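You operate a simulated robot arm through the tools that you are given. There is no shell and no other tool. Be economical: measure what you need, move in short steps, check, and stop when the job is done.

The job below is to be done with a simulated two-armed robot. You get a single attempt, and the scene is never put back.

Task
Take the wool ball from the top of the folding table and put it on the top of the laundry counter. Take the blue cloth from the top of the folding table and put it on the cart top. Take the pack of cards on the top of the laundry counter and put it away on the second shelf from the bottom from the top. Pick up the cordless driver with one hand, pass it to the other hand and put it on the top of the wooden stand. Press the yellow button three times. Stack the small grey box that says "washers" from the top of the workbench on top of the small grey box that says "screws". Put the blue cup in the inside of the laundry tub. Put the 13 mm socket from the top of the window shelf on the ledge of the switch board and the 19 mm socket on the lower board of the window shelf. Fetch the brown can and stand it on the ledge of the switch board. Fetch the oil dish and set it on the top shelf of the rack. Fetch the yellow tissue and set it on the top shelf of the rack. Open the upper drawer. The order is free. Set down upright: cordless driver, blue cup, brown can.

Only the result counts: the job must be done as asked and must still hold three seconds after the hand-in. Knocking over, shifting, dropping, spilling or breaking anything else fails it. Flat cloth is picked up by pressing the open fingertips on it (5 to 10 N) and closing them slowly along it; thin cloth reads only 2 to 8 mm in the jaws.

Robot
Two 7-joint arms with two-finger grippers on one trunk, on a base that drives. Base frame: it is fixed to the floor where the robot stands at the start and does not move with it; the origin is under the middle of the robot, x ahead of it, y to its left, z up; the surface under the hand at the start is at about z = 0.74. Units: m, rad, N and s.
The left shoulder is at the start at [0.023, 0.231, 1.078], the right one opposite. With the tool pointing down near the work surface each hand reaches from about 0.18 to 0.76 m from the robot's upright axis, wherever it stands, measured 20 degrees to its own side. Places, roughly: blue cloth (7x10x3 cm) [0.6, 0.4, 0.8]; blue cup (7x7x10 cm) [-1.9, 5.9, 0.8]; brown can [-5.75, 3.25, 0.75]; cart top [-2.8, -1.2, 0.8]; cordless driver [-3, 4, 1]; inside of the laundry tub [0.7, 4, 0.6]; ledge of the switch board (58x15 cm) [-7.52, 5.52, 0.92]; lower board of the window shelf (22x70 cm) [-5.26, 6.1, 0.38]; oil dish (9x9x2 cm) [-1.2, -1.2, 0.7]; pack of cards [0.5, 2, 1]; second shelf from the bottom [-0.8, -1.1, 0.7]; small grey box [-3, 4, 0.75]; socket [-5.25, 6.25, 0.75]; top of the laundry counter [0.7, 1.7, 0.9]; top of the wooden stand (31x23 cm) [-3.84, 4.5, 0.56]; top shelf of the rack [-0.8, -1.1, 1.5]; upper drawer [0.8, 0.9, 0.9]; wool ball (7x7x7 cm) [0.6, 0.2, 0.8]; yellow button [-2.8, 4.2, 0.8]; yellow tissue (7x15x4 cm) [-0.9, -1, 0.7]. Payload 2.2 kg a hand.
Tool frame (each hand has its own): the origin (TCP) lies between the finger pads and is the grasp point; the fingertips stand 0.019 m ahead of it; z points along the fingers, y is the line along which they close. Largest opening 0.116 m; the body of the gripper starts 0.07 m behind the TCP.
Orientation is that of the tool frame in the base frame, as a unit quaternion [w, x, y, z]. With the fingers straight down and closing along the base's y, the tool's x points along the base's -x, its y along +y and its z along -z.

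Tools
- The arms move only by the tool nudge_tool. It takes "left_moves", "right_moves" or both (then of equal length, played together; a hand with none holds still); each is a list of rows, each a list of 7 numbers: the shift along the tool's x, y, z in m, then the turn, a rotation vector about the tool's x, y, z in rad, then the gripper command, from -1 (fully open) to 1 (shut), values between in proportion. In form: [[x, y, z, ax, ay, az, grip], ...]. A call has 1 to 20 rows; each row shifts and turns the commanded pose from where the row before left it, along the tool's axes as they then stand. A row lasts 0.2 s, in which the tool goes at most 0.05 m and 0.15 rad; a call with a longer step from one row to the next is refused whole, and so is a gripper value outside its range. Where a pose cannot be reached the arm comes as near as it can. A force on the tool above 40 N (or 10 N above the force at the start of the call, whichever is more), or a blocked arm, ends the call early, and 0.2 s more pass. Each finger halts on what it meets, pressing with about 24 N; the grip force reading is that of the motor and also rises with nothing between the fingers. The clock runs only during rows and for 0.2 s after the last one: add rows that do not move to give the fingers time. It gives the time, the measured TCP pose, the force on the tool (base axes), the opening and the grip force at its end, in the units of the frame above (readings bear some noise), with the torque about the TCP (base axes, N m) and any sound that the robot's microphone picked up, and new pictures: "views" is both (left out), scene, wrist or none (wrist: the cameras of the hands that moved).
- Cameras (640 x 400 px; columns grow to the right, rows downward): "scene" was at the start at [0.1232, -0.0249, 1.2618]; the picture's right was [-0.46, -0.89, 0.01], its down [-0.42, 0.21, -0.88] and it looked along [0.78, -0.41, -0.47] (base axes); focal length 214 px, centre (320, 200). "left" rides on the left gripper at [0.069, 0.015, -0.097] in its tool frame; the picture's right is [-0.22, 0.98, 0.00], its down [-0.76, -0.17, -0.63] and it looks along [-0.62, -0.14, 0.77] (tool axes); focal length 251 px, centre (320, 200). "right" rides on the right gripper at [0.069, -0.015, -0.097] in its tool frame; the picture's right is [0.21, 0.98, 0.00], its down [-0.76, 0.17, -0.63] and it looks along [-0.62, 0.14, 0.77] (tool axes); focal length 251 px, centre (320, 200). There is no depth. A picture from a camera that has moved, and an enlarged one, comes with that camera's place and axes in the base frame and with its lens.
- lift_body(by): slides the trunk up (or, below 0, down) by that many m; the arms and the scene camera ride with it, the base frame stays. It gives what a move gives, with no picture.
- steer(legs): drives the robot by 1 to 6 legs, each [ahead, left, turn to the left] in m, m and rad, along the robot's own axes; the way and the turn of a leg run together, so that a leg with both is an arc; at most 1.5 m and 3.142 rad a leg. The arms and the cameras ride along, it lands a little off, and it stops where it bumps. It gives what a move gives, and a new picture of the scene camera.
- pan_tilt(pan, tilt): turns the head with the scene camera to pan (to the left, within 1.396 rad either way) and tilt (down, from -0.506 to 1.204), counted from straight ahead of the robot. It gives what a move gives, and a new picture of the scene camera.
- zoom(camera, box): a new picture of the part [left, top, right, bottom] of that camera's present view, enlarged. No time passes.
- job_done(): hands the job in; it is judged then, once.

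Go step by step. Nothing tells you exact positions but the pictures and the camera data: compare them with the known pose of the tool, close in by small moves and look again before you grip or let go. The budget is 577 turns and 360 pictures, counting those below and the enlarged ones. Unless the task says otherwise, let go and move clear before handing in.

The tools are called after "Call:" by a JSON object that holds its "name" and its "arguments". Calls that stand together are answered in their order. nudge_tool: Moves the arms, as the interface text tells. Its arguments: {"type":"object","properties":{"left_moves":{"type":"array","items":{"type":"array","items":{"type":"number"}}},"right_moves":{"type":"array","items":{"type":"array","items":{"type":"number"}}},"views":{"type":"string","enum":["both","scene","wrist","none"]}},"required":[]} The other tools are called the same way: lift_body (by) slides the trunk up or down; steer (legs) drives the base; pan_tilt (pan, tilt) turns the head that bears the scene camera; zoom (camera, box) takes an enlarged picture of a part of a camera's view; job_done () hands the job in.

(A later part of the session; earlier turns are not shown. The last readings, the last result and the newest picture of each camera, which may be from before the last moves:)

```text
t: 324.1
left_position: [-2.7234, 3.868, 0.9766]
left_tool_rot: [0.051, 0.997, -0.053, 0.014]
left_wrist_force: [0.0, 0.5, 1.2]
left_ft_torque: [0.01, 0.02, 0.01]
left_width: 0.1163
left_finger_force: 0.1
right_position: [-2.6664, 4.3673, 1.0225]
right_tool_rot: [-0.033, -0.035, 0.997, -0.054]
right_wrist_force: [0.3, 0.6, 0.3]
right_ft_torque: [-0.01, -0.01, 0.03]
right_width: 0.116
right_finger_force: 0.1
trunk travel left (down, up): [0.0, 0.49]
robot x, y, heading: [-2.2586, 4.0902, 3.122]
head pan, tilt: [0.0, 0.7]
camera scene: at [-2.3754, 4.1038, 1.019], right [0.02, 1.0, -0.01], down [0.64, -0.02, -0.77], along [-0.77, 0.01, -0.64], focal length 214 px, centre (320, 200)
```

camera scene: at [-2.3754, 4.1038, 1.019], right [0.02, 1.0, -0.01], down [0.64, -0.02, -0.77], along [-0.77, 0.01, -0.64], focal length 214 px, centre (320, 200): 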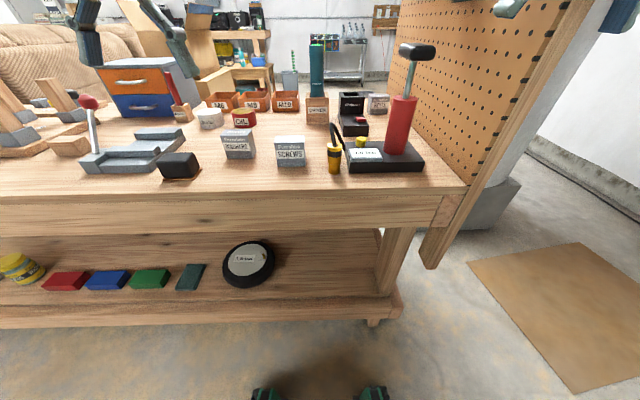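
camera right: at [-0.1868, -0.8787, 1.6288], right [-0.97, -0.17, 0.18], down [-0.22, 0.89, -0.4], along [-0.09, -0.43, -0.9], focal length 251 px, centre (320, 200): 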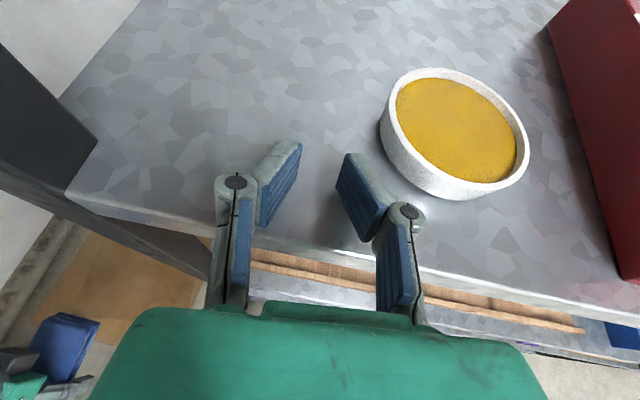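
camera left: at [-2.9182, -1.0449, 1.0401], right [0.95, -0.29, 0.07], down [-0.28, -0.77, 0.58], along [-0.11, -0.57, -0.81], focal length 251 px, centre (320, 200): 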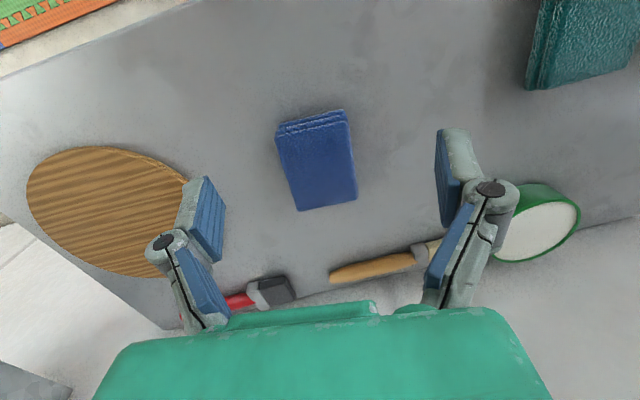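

The right hand is close to the pegboard panel, which likely stopped the drive. Bring the right hand inward and shift the robot left 0.12, then ahead a bit.

Call:
{"name": "nudge_tool", "arguments": {"right_moves": [[-0.02, -0.04, 0, 0, 0, 0, -1], [-0.02, -0.04, 0, 0, 0, 0, -1], [-0.02, -0.03, 0, 0, 0, 0, -1], [0, 0, 0, 0, 0, 0, -1]], "views": "none"}}

Call:
{"name": "steer", "arguments": {"legs": [[0, 0.12, 0], [0.13, 0, 0]]}}

```text
t: 325.1
left_position: [-2.7294, 3.8655, 0.9722]
left_tool_rot: [0.049, 0.997, -0.054, 0.017]
left_wrist_force: [0.0, -0.5, 0.1]
left_ft_torque: [0.02, -0.03, 0.02]
left_width: 0.116
left_finger_force: 0.0
right_position: [-2.605, 4.2613, 1.0264]
right_tool_rot: [-0.028, -0.036, 0.998, -0.052]
right_wrist_force: [-0.2, -0.1, -0.1]
right_ft_torque: [0.03, -0.02, 0.0]
right_width: 0.1159
right_finger_force: 0.0
trunk travel left (down, up): [0.0, 0.49]
robot x, y, heading: [-2.2573, 4.0882, 3.119]
head pan, tilt: [0.0, 0.7]
```

```text
t: 327.2
left_position: [-2.8631, 3.7447, 0.9719]
left_tool_rot: [0.046, 0.997, -0.054, 0.019]
left_wrist_force: [0.3, -0.8, -0.4]
left_ft_torque: [0.06, -0.05, -0.02]
left_width: 0.1159
left_finger_force: 0.1
right_position: [-2.7383, 4.1402, 1.0273]
right_tool_rot: [-0.027, -0.036, 0.998, -0.05]
right_wrist_force: [-1.1, -0.2, 0.3]
right_ft_torque: [0.02, -0.07, -0.02]
right_width: 0.1159
right_finger_force: 0.1
trunk travel left (down, up): [0.0, 0.49]
robot x, y, heading: [-2.391, 3.9712, 3.118]
head pan, tilt: [0.0, 0.7]
camera scene: at [-2.5176, 3.9874, 1.0176], right [0.03, 1.0, -0.01], down [0.65, -0.03, -0.76], along [-0.76, 0.01, -0.65], focal length 214 px, centre (320, 200)
```

scene: 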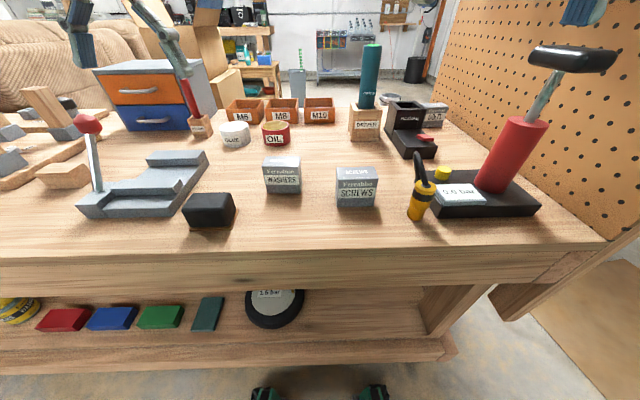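

From two views the bench top is at z≈0.79; washers ≈(-2.82, 3.93), screws ≈(-2.78, 4.05). Move the left hand over the washers box (right hand a bit aside).

Call:
{"name": "nudge_tool", "arguments": {"left_moves": [[0.01, -0.04, 0, 0, 0, 0, -1], [0.01, -0.045, 0, 0, 0, 0, -1], [0.01, -0.045, 0, 0, 0, 0, -1], [0.008, -0.045, 0, 0, 0, 0, -1], [0, 0, 0, 0, 0, 0, -1], [0, 0, 0, 0, 0, 0, -1]], "right_moves": [[-0.03, 0.04, -0.01, 0, 0, 0, -1], [-0.03, 0.04, -0.01, 0, 0, 0, -1], [-0.02, 0.04, 0, 0, 0, 0, -1], [0, 0.0, 0, 0, 0, 0, -1], [0, 0, 0, 0, 0, 0, -1], [0, 0, 0, 0, 0, 0, -1]], "views": "both"}}

```text
refused: row 1 steps farther than a row can; nothing moved
```

Call:
{"name": "nudge_tool", "arguments": {"left_moves": [[0.01, -0.04, 0, 0, 0, 0, -1], [0.01, -0.045, 0, 0, 0, 0, -1], [0.01, -0.045, 0, 0, 0, 0, -1], [0.008, -0.045, 0, 0, 0, 0, -1], [0, 0, 0, 0, 0, 0, -1], [0, 0, 0, 0, 0, 0, -1]], "right_moves": [[-0.02, 0.04, 0, 0, 0, 0, -1], [-0.02, 0.04, 0, 0, 0, 0, -1], [-0.02, 0.04, 0, 0, 0, 0, -1], [0, 0.0, 0, 0, 0, 0, -1], [0, 0, 0, 0, 0, 0, -1], [0, 0, 0, 0, 0, 0, -1]], "views": "both"}}

```text
t: 328.8
left_position: [-2.8025, 3.8914, 0.9585]
left_tool_rot: [0.033, 0.998, -0.054, 0.016]
left_wrist_force: [0.6, -2.0, 1.3]
left_ft_torque: [0.12, 0.0, 0.03]
left_width: 0.116
left_finger_force: 0.1
right_position: [-2.682, 4.2374, 1.0207]
right_tool_rot: [-0.028, -0.036, 0.998, -0.035]
right_wrist_force: [0.3, -1.3, 0.4]
right_ft_torque: [0.11, 0.04, -0.02]
right_width: 0.1162
right_finger_force: 0.0
trunk travel left (down, up): [0.0, 0.49]
robot x, y, heading: [-2.3887, 3.9751, 3.118]
head pan, tilt: [0.0, 0.7]
stopped in row 6 (left hand): the arm was blocked; the commanded pose is now the measured one
camera scene: at [-2.5152, 3.9783, 1.0182], right [0.02, 1.0, 0.0], down [0.65, -0.01, -0.76], along [-0.76, 0.02, -0.65], focal length 214 px, centre (320, 200)
camera right: at [-2.7444, 4.2241, 1.1226], right [-0.29, 0.96, -0.05], down [0.78, 0.26, 0.57], along [0.56, 0.12, -0.82], focal length 251 px, centre (320, 200)
camera left: at [-2.7373, 3.8763, 1.0582], right [-0.32, -0.95, 0.05], down [-0.75, 0.29, 0.59], along [-0.58, 0.15, -0.8], focal length 251 px, centre (320, 200)
```

scene: 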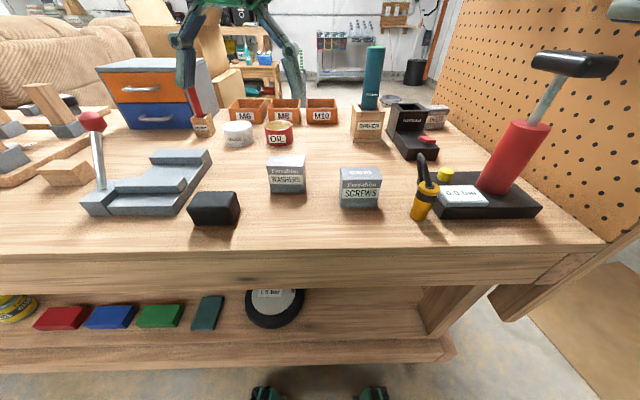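
right: 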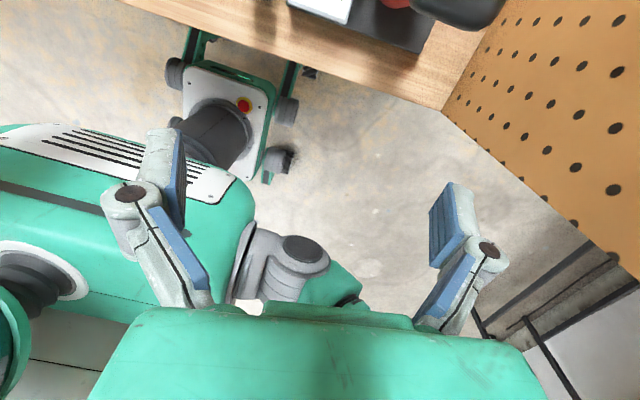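
left: 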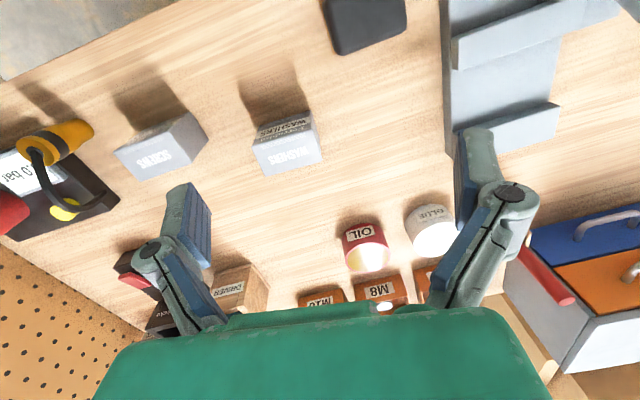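

Washers box: front parallel to y, centre ≈(-2.835, 3.929). Straighten the left hand, move over it and come down partway.

Call:
{"name": "nudge_tool", "arguments": {"left_moves": [[-0.01, -0.012, 0.01, 0.068, 0, -0.11, -1], [-0.012, -0.013, 0.02, 0, 0, 0, -1], [-0.01, -0.013, 0.03, 0, 0, 0, -1], [0, 0, 0.025, 0, 0, 0, -1], [0, 0, 0, 0, 0, 0, -1]], "views": "wrist"}}

```text
t: 330.0
left_position: [-2.8293, 3.9634, 0.8712]
left_tool_rot: [0.014, 1.0, -0.002, 0.014]
left_wrist_force: [0.2, 0.8, -1.0]
left_ft_torque: [-0.08, -0.01, -0.02]
left_width: 0.116
left_finger_force: 0.0
right_position: [-2.6817, 4.2737, 1.0131]
right_tool_rot: [-0.029, -0.033, 0.998, -0.052]
right_wrist_force: [0.3, 1.5, 0.1]
right_ft_torque: [-0.1, 0.0, 0.0]
right_width: 0.1158
right_finger_force: 0.0
trunk travel left (down, up): [0.0, 0.49]
robot x, y, heading: [-2.3882, 3.9845, 3.119]
head pan, tilt: [0.0, 0.7]
camera left: at [-2.7627, 3.9521, 0.9702], right [-0.22, -0.98, 0.02], down [-0.77, 0.19, 0.6], along [-0.59, 0.12, -0.8], focal length 251 px, centre (320, 200)
```

left: 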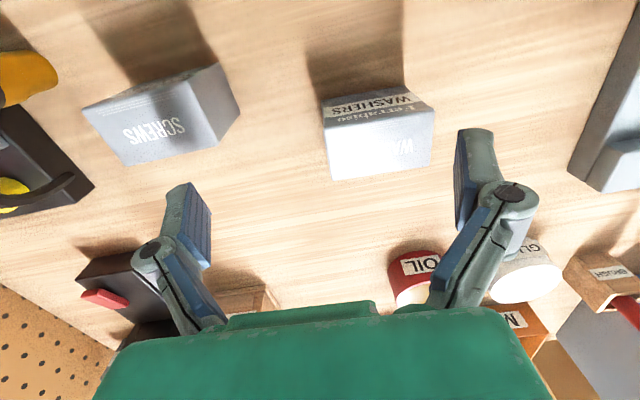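

Call:
{"name": "nudge_tool", "arguments": {"left_moves": [[0, 0.02, 0, 0, 0, 0, -1], [0, 0, 0, 0, 0, 0, -1], [0, 0, 0, 0, 0, 0, -1], [0, 0, 0, 0, 0, 0, -1], [0, 0, 0, 0, 0, 0, -1], [0, 0, 0, 0, 0, 0, -1], [0, 0, 0, 0, 0, 0, -1], [0, 0, 0, 0, 0, 0, -1]], "views": "wrist"}}

```text
t: 331.8
left_position: [-2.83, 3.929, 0.8717]
left_tool_rot: [0.007, 1.0, 0.0, 0.015]
left_wrist_force: [-0.1, -0.2, -0.1]
left_ft_torque: [0.01, 0.0, 0.0]
left_width: 0.1157
left_finger_force: 0.1
right_position: [-2.6822, 4.2549, 1.0169]
right_tool_rot: [-0.028, -0.034, 0.998, -0.044]
right_wrist_force: [-0.4, 0.0, 0.0]
right_ft_torque: [0.0, -0.01, 0.02]
right_width: 0.1161
right_finger_force: 0.0
trunk travel left (down, up): [0.0, 0.49]
robot x, y, heading: [-2.3871, 3.9721, 3.119]
head pan, tilt: [0.0, 0.7]
camera left: at [-2.7638, 3.9144, 0.9708], right [-0.22, -0.98, 0.01], down [-0.78, 0.18, 0.61], along [-0.59, 0.13, -0.8], focal length 251 px, centre (320, 200)
```

left: 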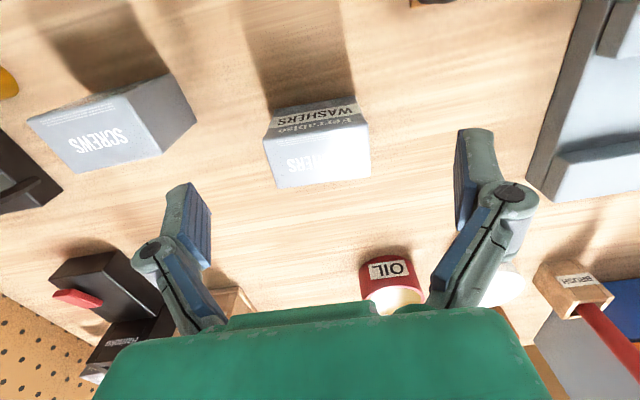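

Centred over the washers box. Lower 0.048 and grip.

Call:
{"name": "nudge_tool", "arguments": {"left_moves": [[0, 0, 0.02, 0, 0, 0, -1], [0, 0, 0.018, 0, 0, 0, -1], [0, 0, 0.01, 0, 0, 0, -1], [0, 0, 0, 0, 0, 0, -0.5], [0, 0, 0, 0, 0, 0, 0], [0, 0, 0, 0, 0, 0, 0.5], [0, 0, 0, 0, 0, 0, 1], [0, 0, 0, 0, 0, 0, 1]], "views": "wrist"}}

```text
t: 333.6
left_position: [-2.8294, 3.9178, 0.8249]
left_tool_rot: [0.004, 1.0, -0.001, 0.016]
left_wrist_force: [-0.6, -2.3, 0.5]
left_ft_torque: [0.13, 0.03, 0.03]
left_width: 0.0609
left_finger_force: 24.0
right_position: [-2.6845, 4.2458, 1.0179]
right_tool_rot: [-0.028, -0.035, 0.998, -0.04]
right_wrist_force: [0.0, -0.7, 0.0]
right_ft_torque: [0.04, 0.0, 0.01]
right_width: 0.1158
right_finger_force: 0.0
trunk travel left (down, up): [0.0, 0.49]
robot x, y, heading: [-2.3878, 3.9818, 3.111]
head pan, tilt: [0.0, 0.7]
camera left: at [-2.7625, 3.9035, 0.9228], right [-0.21, -0.98, 0.0], down [-0.78, 0.17, 0.61], along [-0.59, 0.13, -0.79], focal length 251 px, centre (320, 200)
```

left: 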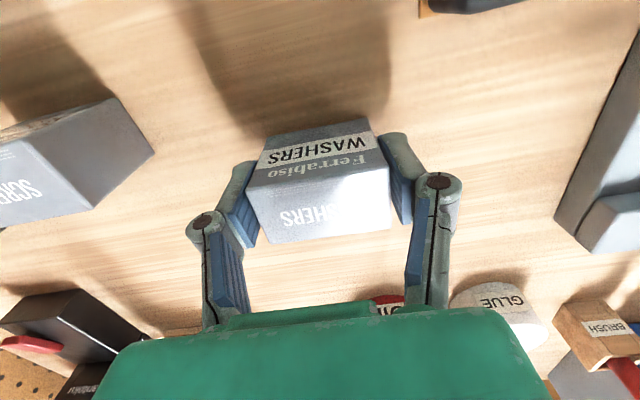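

Gripped. Lift and carry toward the screws box, stopping above it to look.

Call:
{"name": "nudge_tool", "arguments": {"left_moves": [[0, 0, -0.02, 0, 0, 0, 1], [0, 0, -0.04, 0, 0, 0, 1], [0, -0.02, -0.04, 0, 0, 0, 1], [0.01, -0.035, -0.01, 0, 0, 0, 1], [0.01, -0.035, 0, 0, 0, 0, 1], [0, -0.02, 0, 0, 0, 0, 1], [0, 0, 0, 0, 0, 0, 1], [0, 0, 0, 0, 0, 0, 1], [0, 0, 0, 0, 0, 0, 1]], "views": "both"}}

```text
t: 335.6
left_position: [-2.8154, 4.039, 0.9367]
left_tool_rot: [0.003, 1.0, 0.003, 0.017]
left_wrist_force: [-1.0, -0.4, -1.8]
left_ft_torque: [-0.03, -0.01, 0.03]
left_width: 0.0609
left_finger_force: 23.7
right_position: [-2.6834, 4.2593, 1.0161]
right_tool_rot: [-0.029, -0.035, 0.998, -0.045]
right_wrist_force: [0.1, 0.4, -1.0]
right_ft_torque: [-0.02, -0.04, 0.04]
right_width: 0.1161
right_finger_force: 0.1
trunk travel left (down, up): [0.0, 0.49]
robot x, y, heading: [-2.3901, 3.9806, 3.12]
head pan, tilt: [0.0, 0.7]
camera scene: at [-2.5147, 3.9957, 1.0163], right [0.07, 1.0, -0.01], down [0.66, -0.05, -0.75], along [-0.75, 0.05, -0.66], focal length 214 px, centre (320, 200)
camera left: at [-2.748, 4.0257, 1.0352], right [-0.21, -0.98, 0.0], down [-0.78, 0.17, 0.61], along [-0.59, 0.13, -0.8], focal length 251 px, centre (320, 200)
```

scene: 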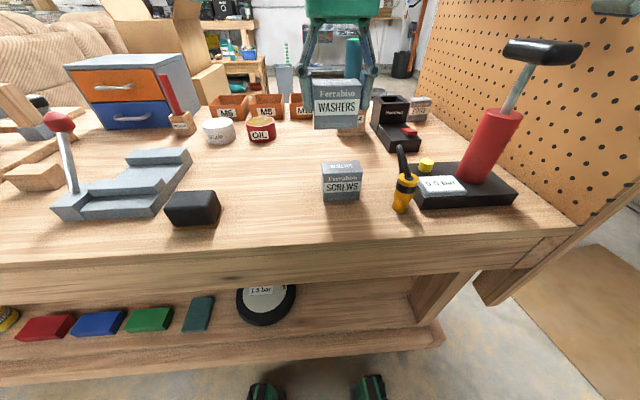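
left: 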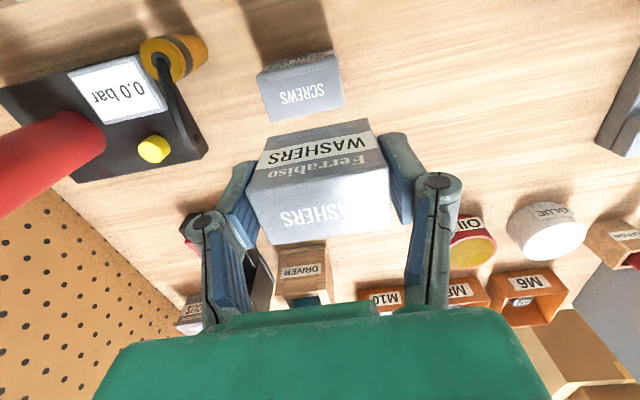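

Screws box top centre ≈(-2.788, 4.048), aligned with the hand. Align and lower.

Call:
{"name": "nudge_tool", "arguments": {"left_moves": [[0.014, -0.005, 0, 0, 0, 0, 1], [0.013, -0.004, 0.015, 0, 0, 0, 1], [0, 0, 0.02, 0, 0, 0, 1], [0, 0, 0, 0, 0, 0, 1], [0, 0, 0, 0, 0, 0, 1], [0, 0, 0, 0, 0, 0, 1], [0, 0, 0, 0, 0, 0, 1]], "views": "both"}}

```text
t: 337.2
left_position: [-2.7935, 4.0369, 0.9052]
left_tool_rot: [-0.006, 1.0, 0.012, 0.018]
left_wrist_force: [0.4, -0.7, -1.2]
left_ft_torque: [0.01, 0.03, 0.01]
left_width: 0.0608
left_finger_force: 23.9
right_position: [-2.6834, 4.2566, 1.0163]
right_tool_rot: [-0.028, -0.034, 0.998, -0.045]
right_wrist_force: [-0.1, 0.2, 0.3]
right_ft_torque: [0.02, -0.01, 0.0]
right_width: 0.1159
right_finger_force: 0.1
trunk travel left (down, up): [0.0, 0.49]
robot x, y, heading: [-2.389, 3.9808, 3.116]
head pan, tilt: [0.0, 0.7]
camera scene: at [-2.5134, 3.9973, 1.015], right [0.15, 0.99, 0.0], down [0.66, -0.1, -0.74], along [-0.73, 0.11, -0.67], focal length 214 px, centre (320, 200)
camera left: at [-2.7276, 4.0234, 1.0042], right [-0.19, -0.98, -0.02], down [-0.78, 0.14, 0.61], along [-0.59, 0.13, -0.79], focal length 251 px, centre (320, 200)
```

scene: 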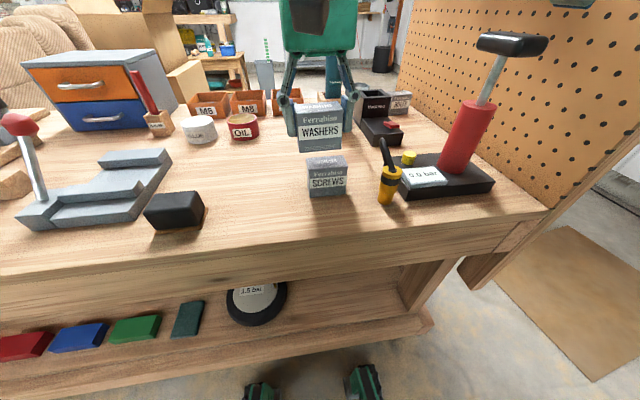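
left: 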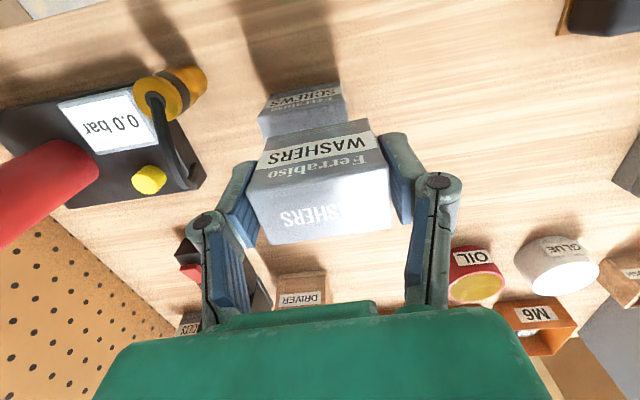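

Shift 11 mm toward the screws box centre and lower to contact.

Call:
{"name": "nudge_tool", "arguments": {"left_moves": [[0.002, -0.006, 0.005, 0, 0, 0, 1], [0, -0.005, 0.008, 0, 0, 0, 1], [0, 0, 0.007, 0, 0, 0, 1], [0, 0, 0, 0, 0, 0, 1], [0, 0, 0, 0, 0, 0, 1]], "views": "both"}}

```text
t: 338.4
left_position: [-2.7949, 4.0433, 0.8889]
left_tool_rot: [-0.011, 1.0, 0.017, 0.018]
left_wrist_force: [0.5, 0.3, -1.1]
left_ft_torque: [0.01, 0.03, -0.01]
left_width: 0.0605
left_finger_force: 23.9
right_position: [-2.6831, 4.2556, 1.0161]
right_tool_rot: [-0.028, -0.035, 0.998, -0.043]
right_wrist_force: [0.0, 0.0, 0.3]
right_ft_torque: [0.02, 0.0, 0.01]
right_width: 0.1158
right_finger_force: 0.0
trunk travel left (down, up): [0.0, 0.49]
robot x, y, heading: [-2.3881, 3.9795, 3.118]
head pan, tilt: [0.0, 0.7]
camera scene: at [-2.5109, 3.9979, 1.011], right [0.17, 0.99, 0.0], down [0.7, -0.12, -0.71], along [-0.7, 0.12, -0.71], focal length 214 px, centre (320, 200)
camera left: at [-2.7295, 4.03, 0.9868], right [-0.18, -0.98, -0.03], down [-0.78, 0.13, 0.61], along [-0.6, 0.13, -0.79], focal length 251 px, centre (320, 200)
```

scene: 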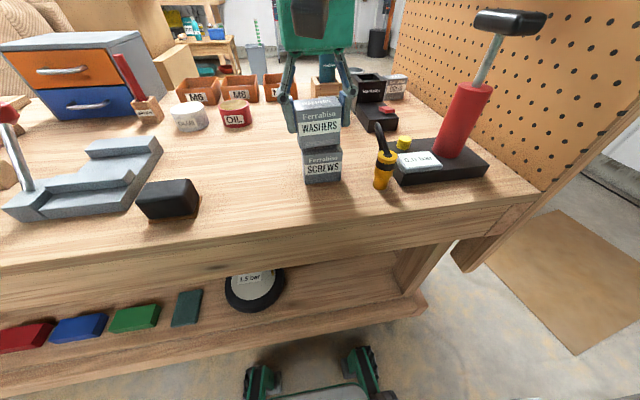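
left: 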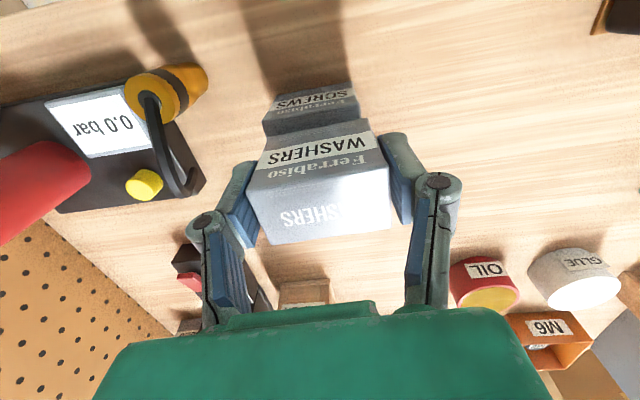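

Small correction: 9 mm toward me and 4 mm right, then down to contact.

Call:
{"name": "nudge_tool", "arguments": {"left_moves": [[0.005, -0.002, 0, 0, 0, 0, 1], [0.004, -0.002, 0.005, 0, 0, 0, 1], [0, 0, 0.005, 0, 0, 0, 1], [0, 0, 0.003, 0, 0, 0, 1], [0, 0, 0.002, 0, 0, 0, 1], [0, 0, 0, 0, 0, 0, 1]], "views": "both"}}

```text
t: 340.0
left_position: [-2.7981, 4.0365, 0.8822]
left_tool_rot: [-0.018, 0.999, 0.031, 0.009]
left_wrist_force: [-0.1, -0.9, -1.9]
left_ft_torque: [0.01, 0.0, -0.03]
left_width: 0.0609
left_finger_force: 23.9
right_position: [-2.6807, 4.2525, 1.0175]
right_tool_rot: [-0.029, -0.034, 0.998, -0.043]
right_wrist_force: [-0.3, -0.2, 0.4]
right_ft_torque: [-0.01, 0.01, 0.04]
right_width: 0.1158
right_finger_force: 0.1
trunk travel left (down, up): [0.0, 0.49]
robot x, y, heading: [-2.3901, 3.9785, 3.117]
head pan, tilt: [0.0, 0.7]
stopped in row 6 (left hand): the arm was blocked; the commanded pose is now the measured one
camera scene: at [-2.5112, 3.9947, 1.0106], right [0.14, 0.99, 0.0], down [0.7, -0.1, -0.7], along [-0.7, 0.09, -0.71], focal length 214 px, centre (320, 200)
camera left: at [-2.73, 4.0229, 0.9799], right [-0.15, -0.99, -0.04], down [-0.78, 0.09, 0.62], along [-0.61, 0.12, -0.78], focal length 251 px, centre (320, 200)
```

scene: 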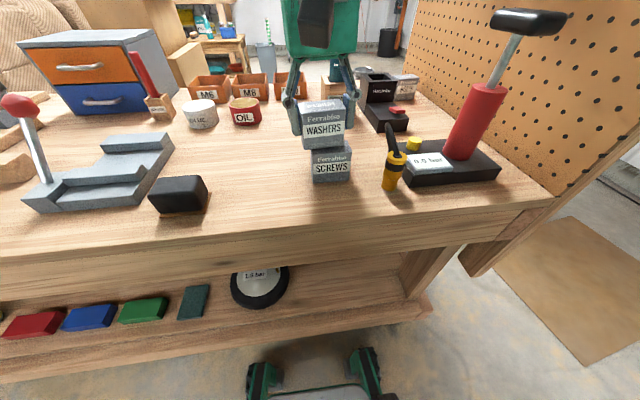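
left: 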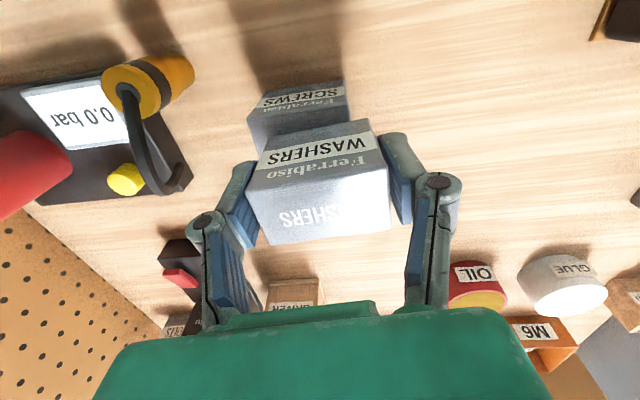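

The left arm is rubbing against the head. Lift a bit and back the base 0.12 m so the arm can work further out.

Call:
{"name": "nudge_tool", "arguments": {"left_moves": [[0, 0, -0.025, 0, 0, 0, 1], [0, 0, -0.025, 0, 0, 0, 1], [0, 0, 0, 0, 0, 0, 1]], "views": "none"}}

Call:
{"name": "steer", "arguments": {"legs": [[-0.13, -0.03, 0]]}}

Call:
{"name": "nudge_tool", "arguments": {"left_moves": [[-0.045, 0.0, 0, 0, 0, 0.03, 1], [-0.045, 0.0, 0, 0, 0, 0.03, 1], [-0.04, 0.0, 0, 0, 0, 0, 1], [0, 0, 0, 0, 0, 0, 1], [0, 0, 0, 0, 0, 0, 1], [0, 0, 0, 0, 0, 0, 1]], "views": "both"}}

```text
t: 340.8
left_position: [-2.7983, 4.0379, 0.9294]
left_tool_rot: [-0.014, 0.999, 0.03, 0.01]
left_wrist_force: [0.5, 0.0, -1.0]
left_ft_torque: [0.01, 0.01, 0.03]
left_width: 0.0608
left_finger_force: 24.0
right_position: [-2.6821, 4.2526, 1.0182]
right_tool_rot: [-0.03, -0.034, 0.998, -0.043]
right_wrist_force: [0.3, -1.2, 0.2]
right_ft_torque: [-0.02, 0.0, 0.03]
right_width: 0.1162
right_finger_force: 0.1
trunk travel left (down, up): [0.0, 0.49]
robot x, y, heading: [-2.3884, 3.9808, 3.114]
head pan, tilt: [0.0, 0.7]
```

```text
t: 342.1
left_position: [-2.6691, 4.0584, 0.9322]
left_tool_rot: [-0.018, 0.999, 0.032, 0.009]
left_wrist_force: [-0.3, -0.1, -0.6]
left_ft_torque: [0.0, 0.0, 0.02]
left_width: 0.0609
left_finger_force: 23.8
right_position: [-2.5501, 4.2759, 1.0195]
right_tool_rot: [-0.029, -0.034, 0.998, -0.042]
right_wrist_force: [0.2, 0.1, 0.2]
right_ft_torque: [-0.02, 0.04, -0.02]
right_width: 0.116
right_finger_force: 0.1
trunk travel left (down, up): [0.0, 0.49]
robot x, y, heading: [-2.2578, 4.0065, 3.115]
head pan, tilt: [0.0, 0.7]
camera scene: at [-2.3845, 4.011, 1.0177], right [0.07, 1.0, 0.0], down [0.65, -0.04, -0.76], along [-0.76, 0.05, -0.65], focal length 214 px, centre (320, 200)
```

scene: 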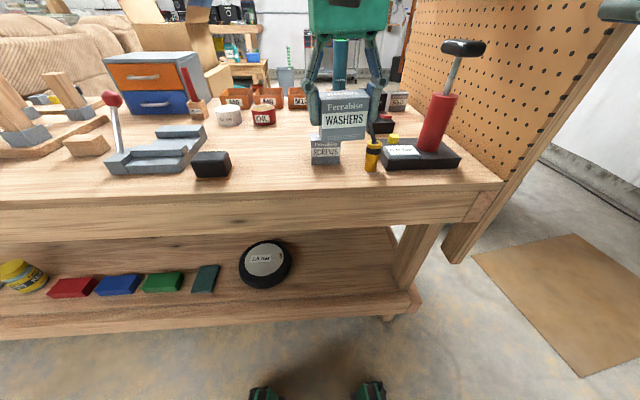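

```text
t: 343.7
left_position: [-2.8081, 4.0317, 0.9518]
left_tool_rot: [-0.041, 0.999, 0.021, 0.003]
left_wrist_force: [0.3, -0.1, -0.9]
left_ft_torque: [0.01, 0.01, 0.06]
left_width: 0.061
left_finger_force: 24.4
right_position: [-2.5485, 4.2753, 1.021]
right_tool_rot: [-0.032, -0.034, 0.998, -0.041]
right_wrist_force: [-0.7, -0.6, -0.2]
right_ft_torque: [-0.01, 0.01, -0.01]
right_width: 0.1161
right_finger_force: 0.0
trunk travel left (down, up): [0.0, 0.49]
robot x, y, heading: [-2.2612, 4.0047, 3.116]
head pan, tilt: [0.0, 0.7]
stopped in row 6 (left hand): the arm was blocked; the commanded pose is now the measured one
camera scene: at [-2.3864, 4.0097, 1.018], right [0.02, 1.0, 0.0], down [0.65, -0.02, -0.76], along [-0.76, 0.02, -0.65], focal length 214 px, centre (320, 200)
camera left: at [-2.7389, 4.0115, 1.0469], right [-0.17, -0.98, -0.08], down [-0.77, 0.08, 0.64], along [-0.62, 0.17, -0.77], focal length 251 px, centre (320, 200)
```

scene: 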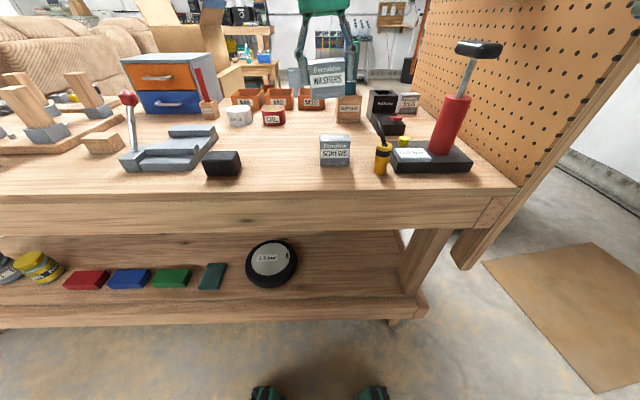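
left: 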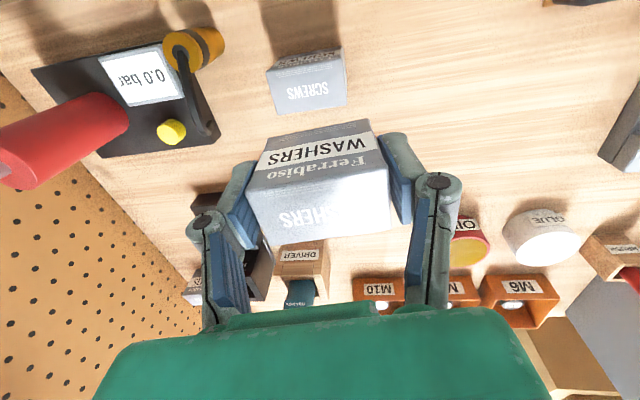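

Head is free now. Correct the tilt and alignment, come down to just above the screws box and settle.

Call:
{"name": "nudge_tool", "arguments": {"left_moves": [[0.01, -0.008, 0, -0.08, 0, 0.04, 1], [0.009, -0.008, 0.015, 0, 0, 0, 1], [0, 0, 0.02, 0, 0, 0, 1], [0, 0, 0.012, 0, 0, 0, 1], [0, 0, 0, 0, 0, 0, 1], [0, 0, 0, 0, 0, 0, 1], [0, 0, 0, 0, 0, 0, 1], [0, 0, 0, 0, 0, 0, 1]], "views": "both"}}

```text
t: 345.7
left_position: [-2.7996, 4.0259, 0.9204]
left_tool_rot: [-0.024, 1.0, 0.018, 0.003]
left_wrist_force: [0.5, -0.3, -0.9]
left_ft_torque: [0.02, 0.04, 0.01]
left_width: 0.0608
left_finger_force: 23.7
right_position: [-2.5455, 4.2733, 1.0211]
right_tool_rot: [-0.032, -0.035, 0.998, -0.039]
right_wrist_force: [0.3, -0.1, -0.2]
right_ft_torque: [-0.03, 0.0, -0.01]
right_width: 0.1161
right_finger_force: 0.0
trunk travel left (down, up): [0.0, 0.49]
robot x, y, heading: [-2.2545, 4.0067, 3.119]
head pan, tilt: [0.0, 0.7]
stopped in row 8 (left hand): the arm was blocked; the commanded pose is now the measured one
camera scene: at [-2.3863, 4.011, 1.018], right [0.02, 1.0, 0.0], down [0.65, -0.02, -0.76], along [-0.76, 0.02, -0.65], focal length 214 px, centre (320, 200)
camera left: at [-2.7297, 4.0097, 1.0167], right [-0.18, -0.98, -0.05], down [-0.77, 0.11, 0.63], along [-0.62, 0.15, -0.77], focal length 251 px, centre (320, 200)
```

scene: 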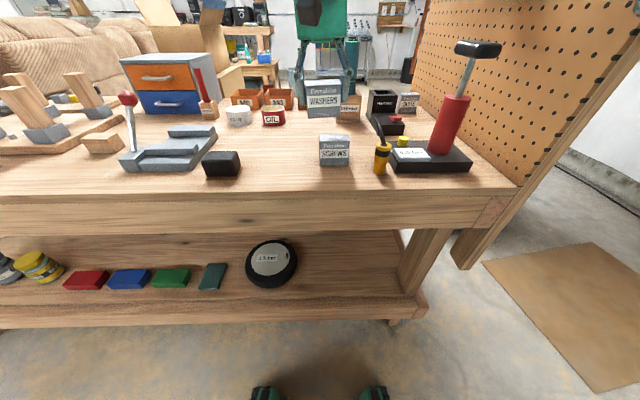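
left: 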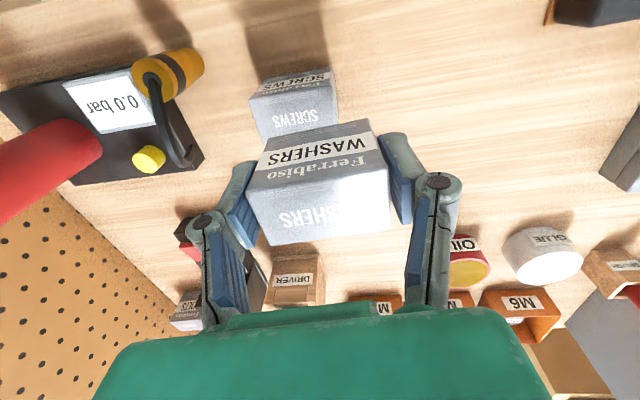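

The left arm is cramped crossing the body. Lift, and shift the robot right 0.2 so the left hand works on its own side.

Call:
{"name": "nudge_tool", "arguments": {"left_moves": [[0, 0, -0.025, 0, 0, 0, 1], [0, 0, -0.025, 0, 0, 0, 1]], "views": "none"}}

Call:
{"name": "steer", "arguments": {"legs": [[0, -0.2, 0]]}}

Call:
{"name": "nudge_tool", "arguments": {"left_moves": [[0, 0.045, 0, 0, 0, 0, 1], [0, 0.045, 0, 0, 0, 0, 1], [0, 0.045, 0, 0, 0, 0, 1], [0, 0.03, 0, 0, 0, 0, 1], [0, 0, 0, 0, 0, 0, 1], [0, 0, 0, 0, 0, 0, 1], [0, 0, 0, 0, 0, 0, 1], [0, 0, 0, 0, 0, 0, 1]], "views": "wrist"}}

```text
t: 346.3
left_position: [-2.8008, 4.0219, 0.9744]
left_tool_rot: [-0.029, 0.999, 0.021, 0.002]
left_wrist_force: [0.6, 0.5, -1.5]
left_ft_torque: [0.01, -0.04, 0.0]
left_width: 0.0609
left_finger_force: 24.1
right_position: [-2.5464, 4.274, 1.0203]
right_tool_rot: [-0.032, -0.034, 0.998, -0.04]
right_wrist_force: [1.1, 0.1, 0.0]
right_ft_torque: [0.0, -0.01, 0.01]
right_width: 0.1159
right_finger_force: 0.1
trunk travel left (down, up): [0.0, 0.49]
robot x, y, heading: [-2.2612, 4.0062, 3.113]
head pan, tilt: [0.0, 0.7]
```

```text
t: 348.1
left_position: [-2.7956, 4.2037, 0.9763]
left_tool_rot: [-0.018, 0.999, 0.031, -0.002]
left_wrist_force: [-3.7, -31.7, -5.2]
left_ft_torque: [0.27, -0.06, 0.24]
left_width: 0.0611
left_finger_force: 23.8
right_position: [-2.5358, 4.4661, 1.0248]
right_tool_rot: [-0.037, -0.038, 0.998, -0.038]
right_wrist_force: [1.2, 0.0, -0.5]
right_ft_torque: [-0.04, 0.03, -0.03]
right_width: 0.1162
right_finger_force: 0.0
trunk travel left (down, up): [0.0, 0.49]
robot x, y, heading: [-2.2583, 4.2051, 3.12]
head pan, tilt: [0.0, 0.7]
stopped in leg 1: the force on the tool passed its limit at 47 N (the readings are from after the stop); the commanded pose is now the measured one
camera scene: at [-2.3823, 4.2012, 1.0179], right [0.02, 1.0, 0.0], down [0.65, -0.01, -0.76], along [-0.76, 0.02, -0.65], focal length 214 px, centre (320, 200)
```

scene: 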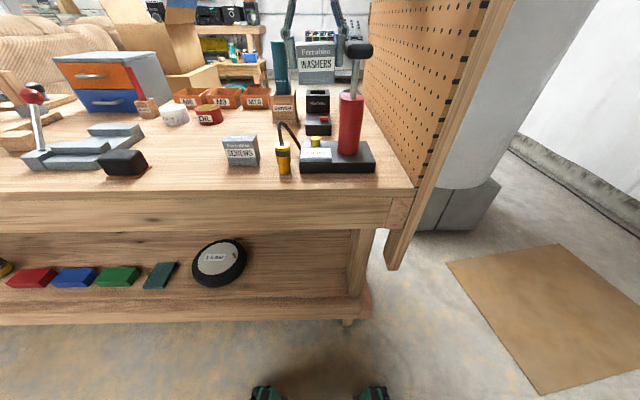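

```text
t: 349.9
left_position: [-2.7841, 4.0468, 0.9668]
left_tool_rot: [-0.022, 0.999, 0.026, -0.001]
left_wrist_force: [0.2, 1.7, -2.4]
left_ft_torque: [0.0, 0.03, 0.03]
left_width: 0.061
left_finger_force: 23.7
right_position: [-2.5365, 4.4675, 1.023]
right_tool_rot: [-0.036, -0.036, 0.998, -0.039]
right_wrist_force: [-0.6, -1.0, 0.7]
right_ft_torque: [-0.01, -0.04, 0.0]
right_width: 0.116
right_finger_force: 0.0
trunk travel left (down, up): [0.0, 0.49]
robot x, y, heading: [-2.2586, 4.198, 3.118]
head pan, tilt: [0.0, 0.7]
camera left: at [-2.7141, 4.0315, 1.0629], right [-0.16, -0.99, -0.04], down [-0.76, 0.1, 0.64], along [-0.63, 0.14, -0.77], focal length 251 px, centre (320, 200)
```

left: 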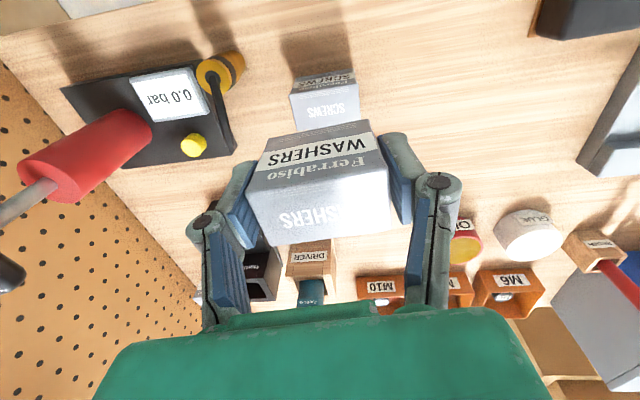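

Now well placed. Straighten and lower over the screws box.

Call:
{"name": "nudge_tool", "arguments": {"left_moves": [[-0.005, -0.001, 0.01, -0.04, 0, 0.05, 1], [0, 0, 0.025, 0, 0, 0, 1], [0, 0, 0.025, 0, 0, 0, 1], [0, 0, 0.01, 0, 0, 0, 1], [0, 0, 0, 0, 0, 0, 1], [0, 0, 0, 0, 0, 0, 1], [0, 0, 0, 0, 0, 0, 1]], "views": "both"}}

```text
t: 351.5
left_position: [-2.789, 4.0474, 0.8976]
left_tool_rot: [-0.003, 1.0, 0.0, 0.0]
left_wrist_force: [-0.3, 0.2, -1.3]
left_ft_torque: [0.0, -0.03, 0.0]
left_width: 0.0608
left_finger_force: 24.4
right_position: [-2.5368, 4.4664, 1.0225]
right_tool_rot: [-0.035, -0.037, 0.998, -0.039]
right_wrist_force: [-0.1, -0.4, 1.0]
right_ft_torque: [0.01, 0.01, -0.01]
right_width: 0.1159
right_finger_force: 0.0
trunk travel left (down, up): [0.0, 0.49]
robot x, y, heading: [-2.2538, 4.203, 3.121]
head pan, tilt: [0.0, 0.7]
camera scene: at [-2.3818, 4.2059, 1.0179], right [0.02, 1.0, 0.0], down [0.65, -0.01, -0.76], along [-0.76, 0.02, -0.65], focal length 214 px, centre (320, 200)
camera left: at [-2.7206, 4.0321, 0.9943], right [-0.21, -0.98, 0.0], down [-0.76, 0.16, 0.63], along [-0.62, 0.14, -0.77], focal length 251 px, centre (320, 200)
```

scene: 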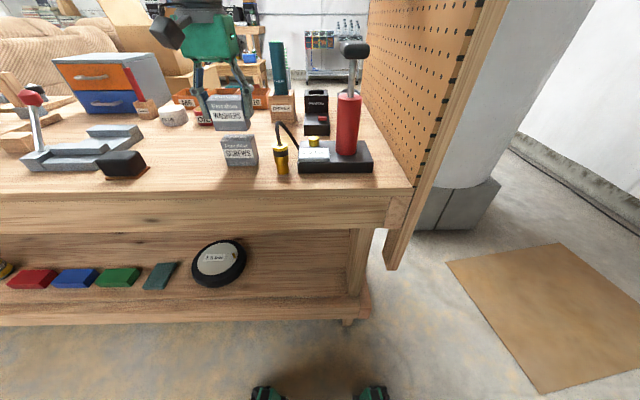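
left: 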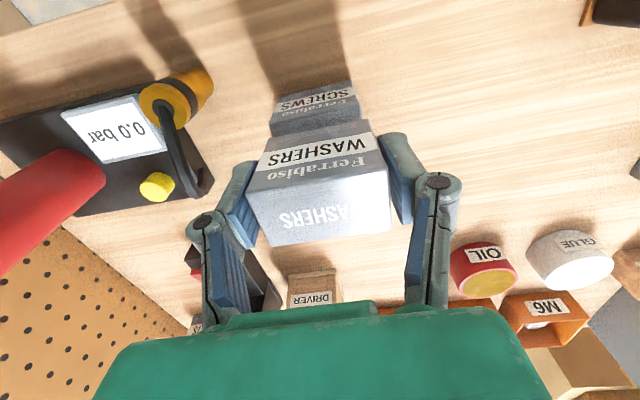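

Aligned. Lower gently to contact.

Call:
{"name": "nudge_tool", "arguments": {"left_moves": [[0, 0, 0.008, 0, 0, 0, 1], [0, 0, 0.006, 0, 0, 0, 1], [0, 0, 0.004, 0, 0, 0, 1], [0, 0, 0.003, 0, 0, 0, 1], [0, 0, 0, 0, 0, 0, 1]], "views": "both"}}

```text
t: 352.7
left_position: [-2.7889, 4.0461, 0.8786]
left_tool_rot: [-0.002, 1.0, 0.0, -0.003]
left_wrist_force: [-0.7, -1.7, 16.9]
left_ft_torque: [0.14, -0.14, -0.02]
left_width: 0.061
left_finger_force: 23.9
right_position: [-2.5347, 4.468, 1.0244]
right_tool_rot: [-0.037, -0.036, 0.998, -0.038]
right_wrist_force: [-0.1, -0.2, 0.1]
right_ft_torque: [0.01, 0.01, -0.02]
right_width: 0.1161
right_finger_force: 0.1
trunk travel left (down, up): [0.0, 0.49]
robot x, y, heading: [-2.2566, 4.2011, 3.124]
head pan, tilt: [0.0, 0.7]
camera scene: at [-2.3801, 4.2063, 1.0184], right [0.02, 1.0, 0.0], down [0.65, -0.02, -0.76], along [-0.76, 0.02, -0.65], focal length 214 px, centre (320, 200)
camera left: at [-2.7196, 4.0323, 0.9754], right [-0.21, -0.98, 0.0], down [-0.75, 0.16, 0.64], along [-0.62, 0.14, -0.77], focal length 251 px, centre (320, 200)
```

scene: 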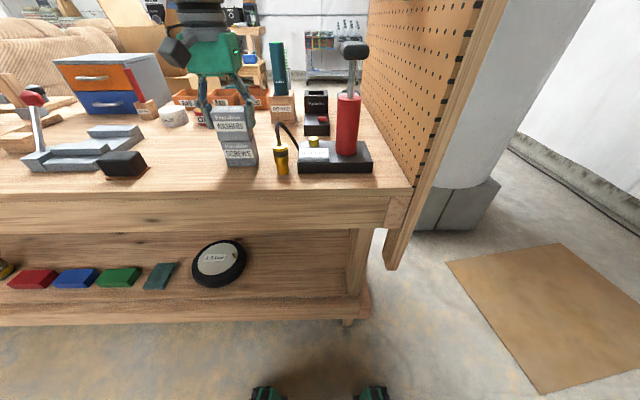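
left: 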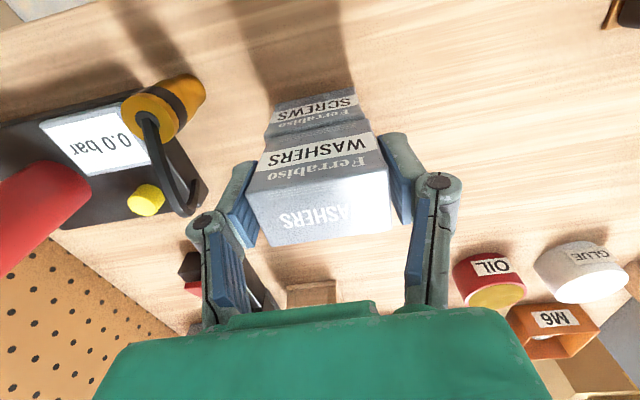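

Contact (17 N), boxes aligned. Release and lift.

Call:
{"name": "nudge_tool", "arguments": {"left_moves": [[0, 0, -0.001, 0, 0, 0, 0.2], [0, 0, 0, 0, 0, 0, -0.1], [0, 0, 0, 0, 0, 0, -0.5], [0, 0, 0, 0, 0, 0, -1], [0, 0, 0, 0, 0, 0, -1], [0, 0, -0.02, 0, 0, 0, -1], [0, 0, -0.04, 0, 0, 0, -1], [0, 0, -0.04, 0, 0, 0, -1], [0, 0, 0, 0, 0, 0, -1]], "views": "both"}}

```text
t: 354.7
left_position: [-2.791, 4.0482, 0.977]
left_tool_rot: [-0.002, 1.0, 0.001, -0.001]
left_wrist_force: [0.3, 0.4, 0.0]
left_ft_torque: [-0.01, -0.04, -0.03]
left_width: 0.1157
left_finger_force: 0.2
right_position: [-2.5357, 4.4673, 1.0233]
right_tool_rot: [-0.035, -0.036, 0.998, -0.039]
right_wrist_force: [-0.3, -0.4, -1.1]
right_ft_torque: [0.04, 0.04, -0.02]
right_width: 0.1158
right_finger_force: 0.0
trunk travel left (down, up): [0.0, 0.49]
robot x, y, heading: [-2.2543, 4.2022, 3.122]
head pan, tilt: [0.0, 0.7]
camera scene: at [-2.3817, 4.2061, 1.0179], right [0.02, 1.0, 0.0], down [0.65, -0.02, -0.76], along [-0.76, 0.02, -0.65], focal length 214 px, centre (320, 200)
camera left: at [-2.7214, 4.0332, 1.0743], right [-0.21, -0.98, 0.0], down [-0.76, 0.16, 0.63], along [-0.62, 0.14, -0.77], focal length 251 px, centre (320, 200)
```

scene: 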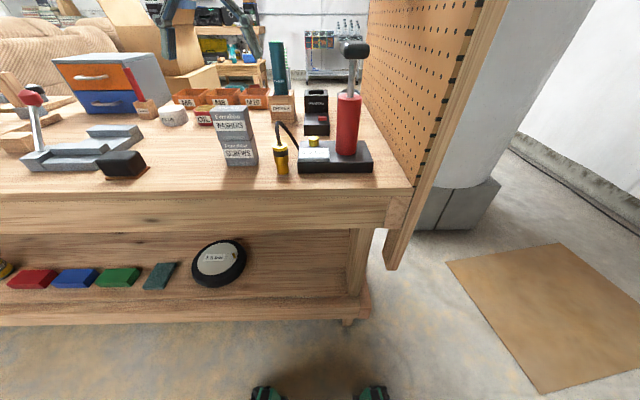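
left: 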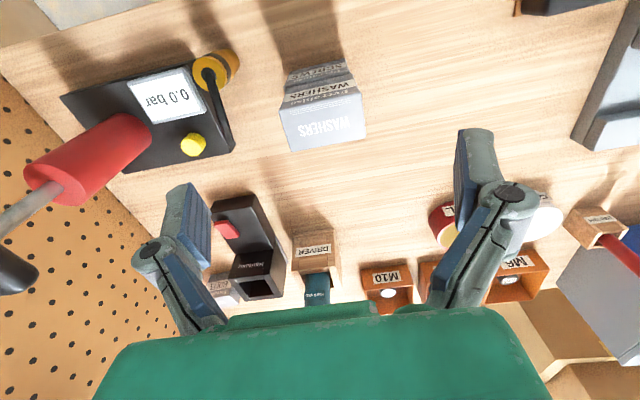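

Stack done. The yellow button is at ≈(-2.819, 4.203, 0.816), next to the pump and torch. I'll press it with only the right finger of the left hand (partly open). Move above it.

Call:
{"name": "nudge_tool", "arguments": {"left_moves": [[-0.01, -0.035, 0, 0, 0, 0, -0.38], [-0.01, -0.04, 0, 0, 0, 0, -0.38], [-0.008, -0.035, 0, 0, 0, 0, -0.38], [0, 0, 0.03, 0, 0, 0, -0.38], [0, 0, 0.03, 0, 0, 0, -0.38], [0, 0, 0.02, 0, 0, 0, -0.38], [0, 0, 0, 0, 0, 0, -0.38], [0, 0, 0, 0, 0, 0, -0.38]], "views": "both"}}

```text
t: 356.5
left_position: [-2.8187, 4.1578, 0.8976]
left_tool_rot: [-0.002, 1.0, 0.0, 0.001]
left_wrist_force: [0.3, -0.2, 0.2]
left_ft_torque: [0.01, 0.04, 0.01]
left_width: 0.0799
left_finger_force: 0.0
right_position: [-2.5352, 4.4669, 1.0224]
right_tool_rot: [-0.034, -0.037, 0.998, -0.038]
right_wrist_force: [-0.3, -0.6, 0.1]
right_ft_torque: [0.01, 0.01, 0.0]
right_width: 0.1162
right_finger_force: 0.0
trunk travel left (down, up): [0.0, 0.49]
robot x, y, heading: [-2.2565, 4.1999, 3.123]
head pan, tilt: [0.0, 0.7]
camera scene: at [-2.3818, 4.2069, 1.0179], right [0.02, 1.0, 0.0], down [0.65, -0.02, -0.76], along [-0.76, 0.01, -0.65], focal length 214 px, centre (320, 200)
camera left: at [-2.749, 4.1425, 0.9949], right [-0.21, -0.98, 0.0], down [-0.76, 0.16, 0.63], along [-0.62, 0.14, -0.77], focal length 251 px, centre (320, 200)
```

scene: 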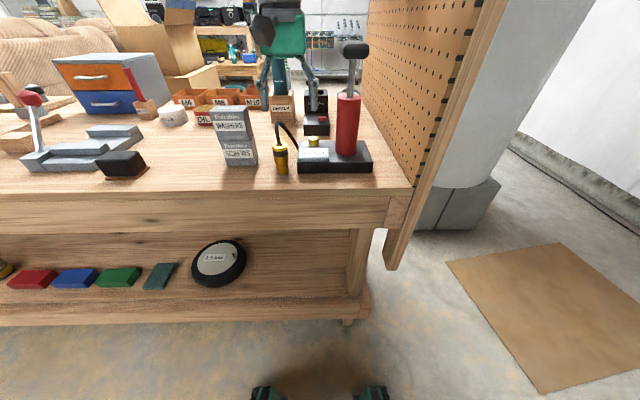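
left: 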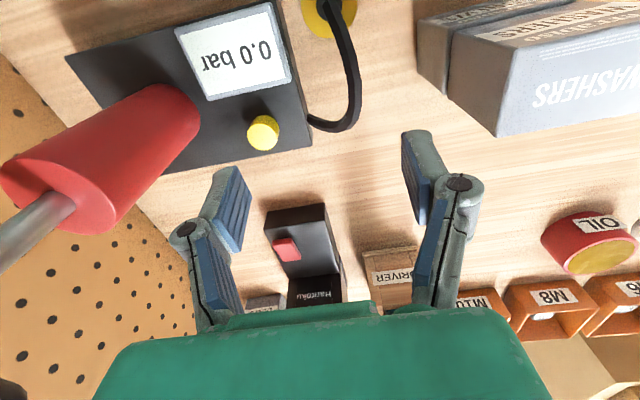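

Finger is directly above the button. Descend to just above, then press.

Call:
{"name": "nudge_tool", "arguments": {"left_moves": [[0, 0, 0.025, 0, 0, 0, -0.38], [0, 0, 0.025, 0, 0, 0, -0.38], [0, 0, 0.005, 0, 0, 0, -0.38], [0, 0, 0, 0, 0, 0, -0.38]], "views": "wrist"}}

```text
t: 357.5
left_position: [-2.8179, 4.1583, 0.8428]
left_tool_rot: [-0.002, 1.0, 0.001, 0.0]
left_wrist_force: [0.9, -0.5, 0.7]
left_ft_torque: [-0.02, 0.04, 0.03]
left_width: 0.0799
left_finger_force: 0.1
right_position: [-2.5368, 4.4668, 1.0228]
right_tool_rot: [-0.036, -0.037, 0.998, -0.038]
right_wrist_force: [0.3, -0.3, -1.0]
right_ft_torque: [-0.03, 0.0, 0.0]
right_width: 0.1157
right_finger_force: 0.1
trunk travel left (down, up): [0.0, 0.49]
robot x, y, heading: [-2.2571, 4.2032, 3.117]
head pan, tilt: [0.0, 0.7]
camera left: at [-2.7484, 4.1426, 0.9402], right [-0.21, -0.98, 0.0], down [-0.76, 0.16, 0.63], along [-0.62, 0.14, -0.77], focal length 251 px, centre (320, 200)
```

left: 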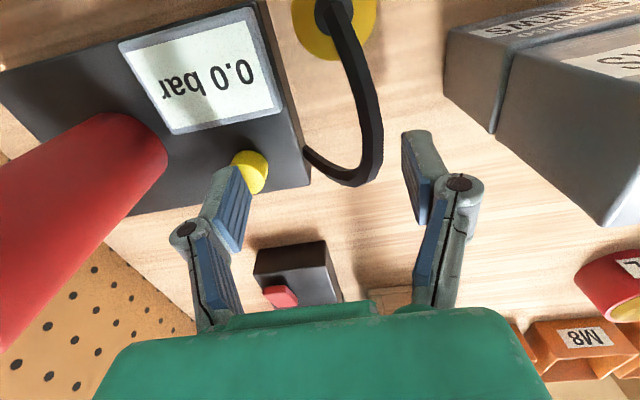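

Call:
{"name": "nudge_tool", "arguments": {"left_moves": [[0, 0, 0.004, 0, 0, 0, -0.38], [0, 0, 0.004, 0, 0, 0, -0.38], [0, 0, 0.003, 0, 0, 0, -0.38], [0, 0, 0, 0, 0, 0, -0.38]], "views": "none"}}

```text
t: 358.5
left_position: [-2.8195, 4.1571, 0.8336]
left_tool_rot: [-0.003, 1.0, 0.0, -0.001]
left_wrist_force: [-0.9, 0.8, 6.6]
left_ft_torque: [0.29, 0.0, 0.02]
left_width: 0.0824
left_finger_force: 0.7
right_position: [-2.5363, 4.468, 1.0238]
right_tool_rot: [-0.036, -0.036, 0.998, -0.039]
right_wrist_force: [-0.5, 0.3, 0.0]
right_ft_torque: [0.0, -0.01, 0.03]
right_width: 0.1158
right_finger_force: 0.1
trunk travel left (down, up): [0.0, 0.49]
robot x, y, heading: [-2.2567, 4.2021, 3.122]
head pan, tilt: [0.0, 0.7]
heard: click
```

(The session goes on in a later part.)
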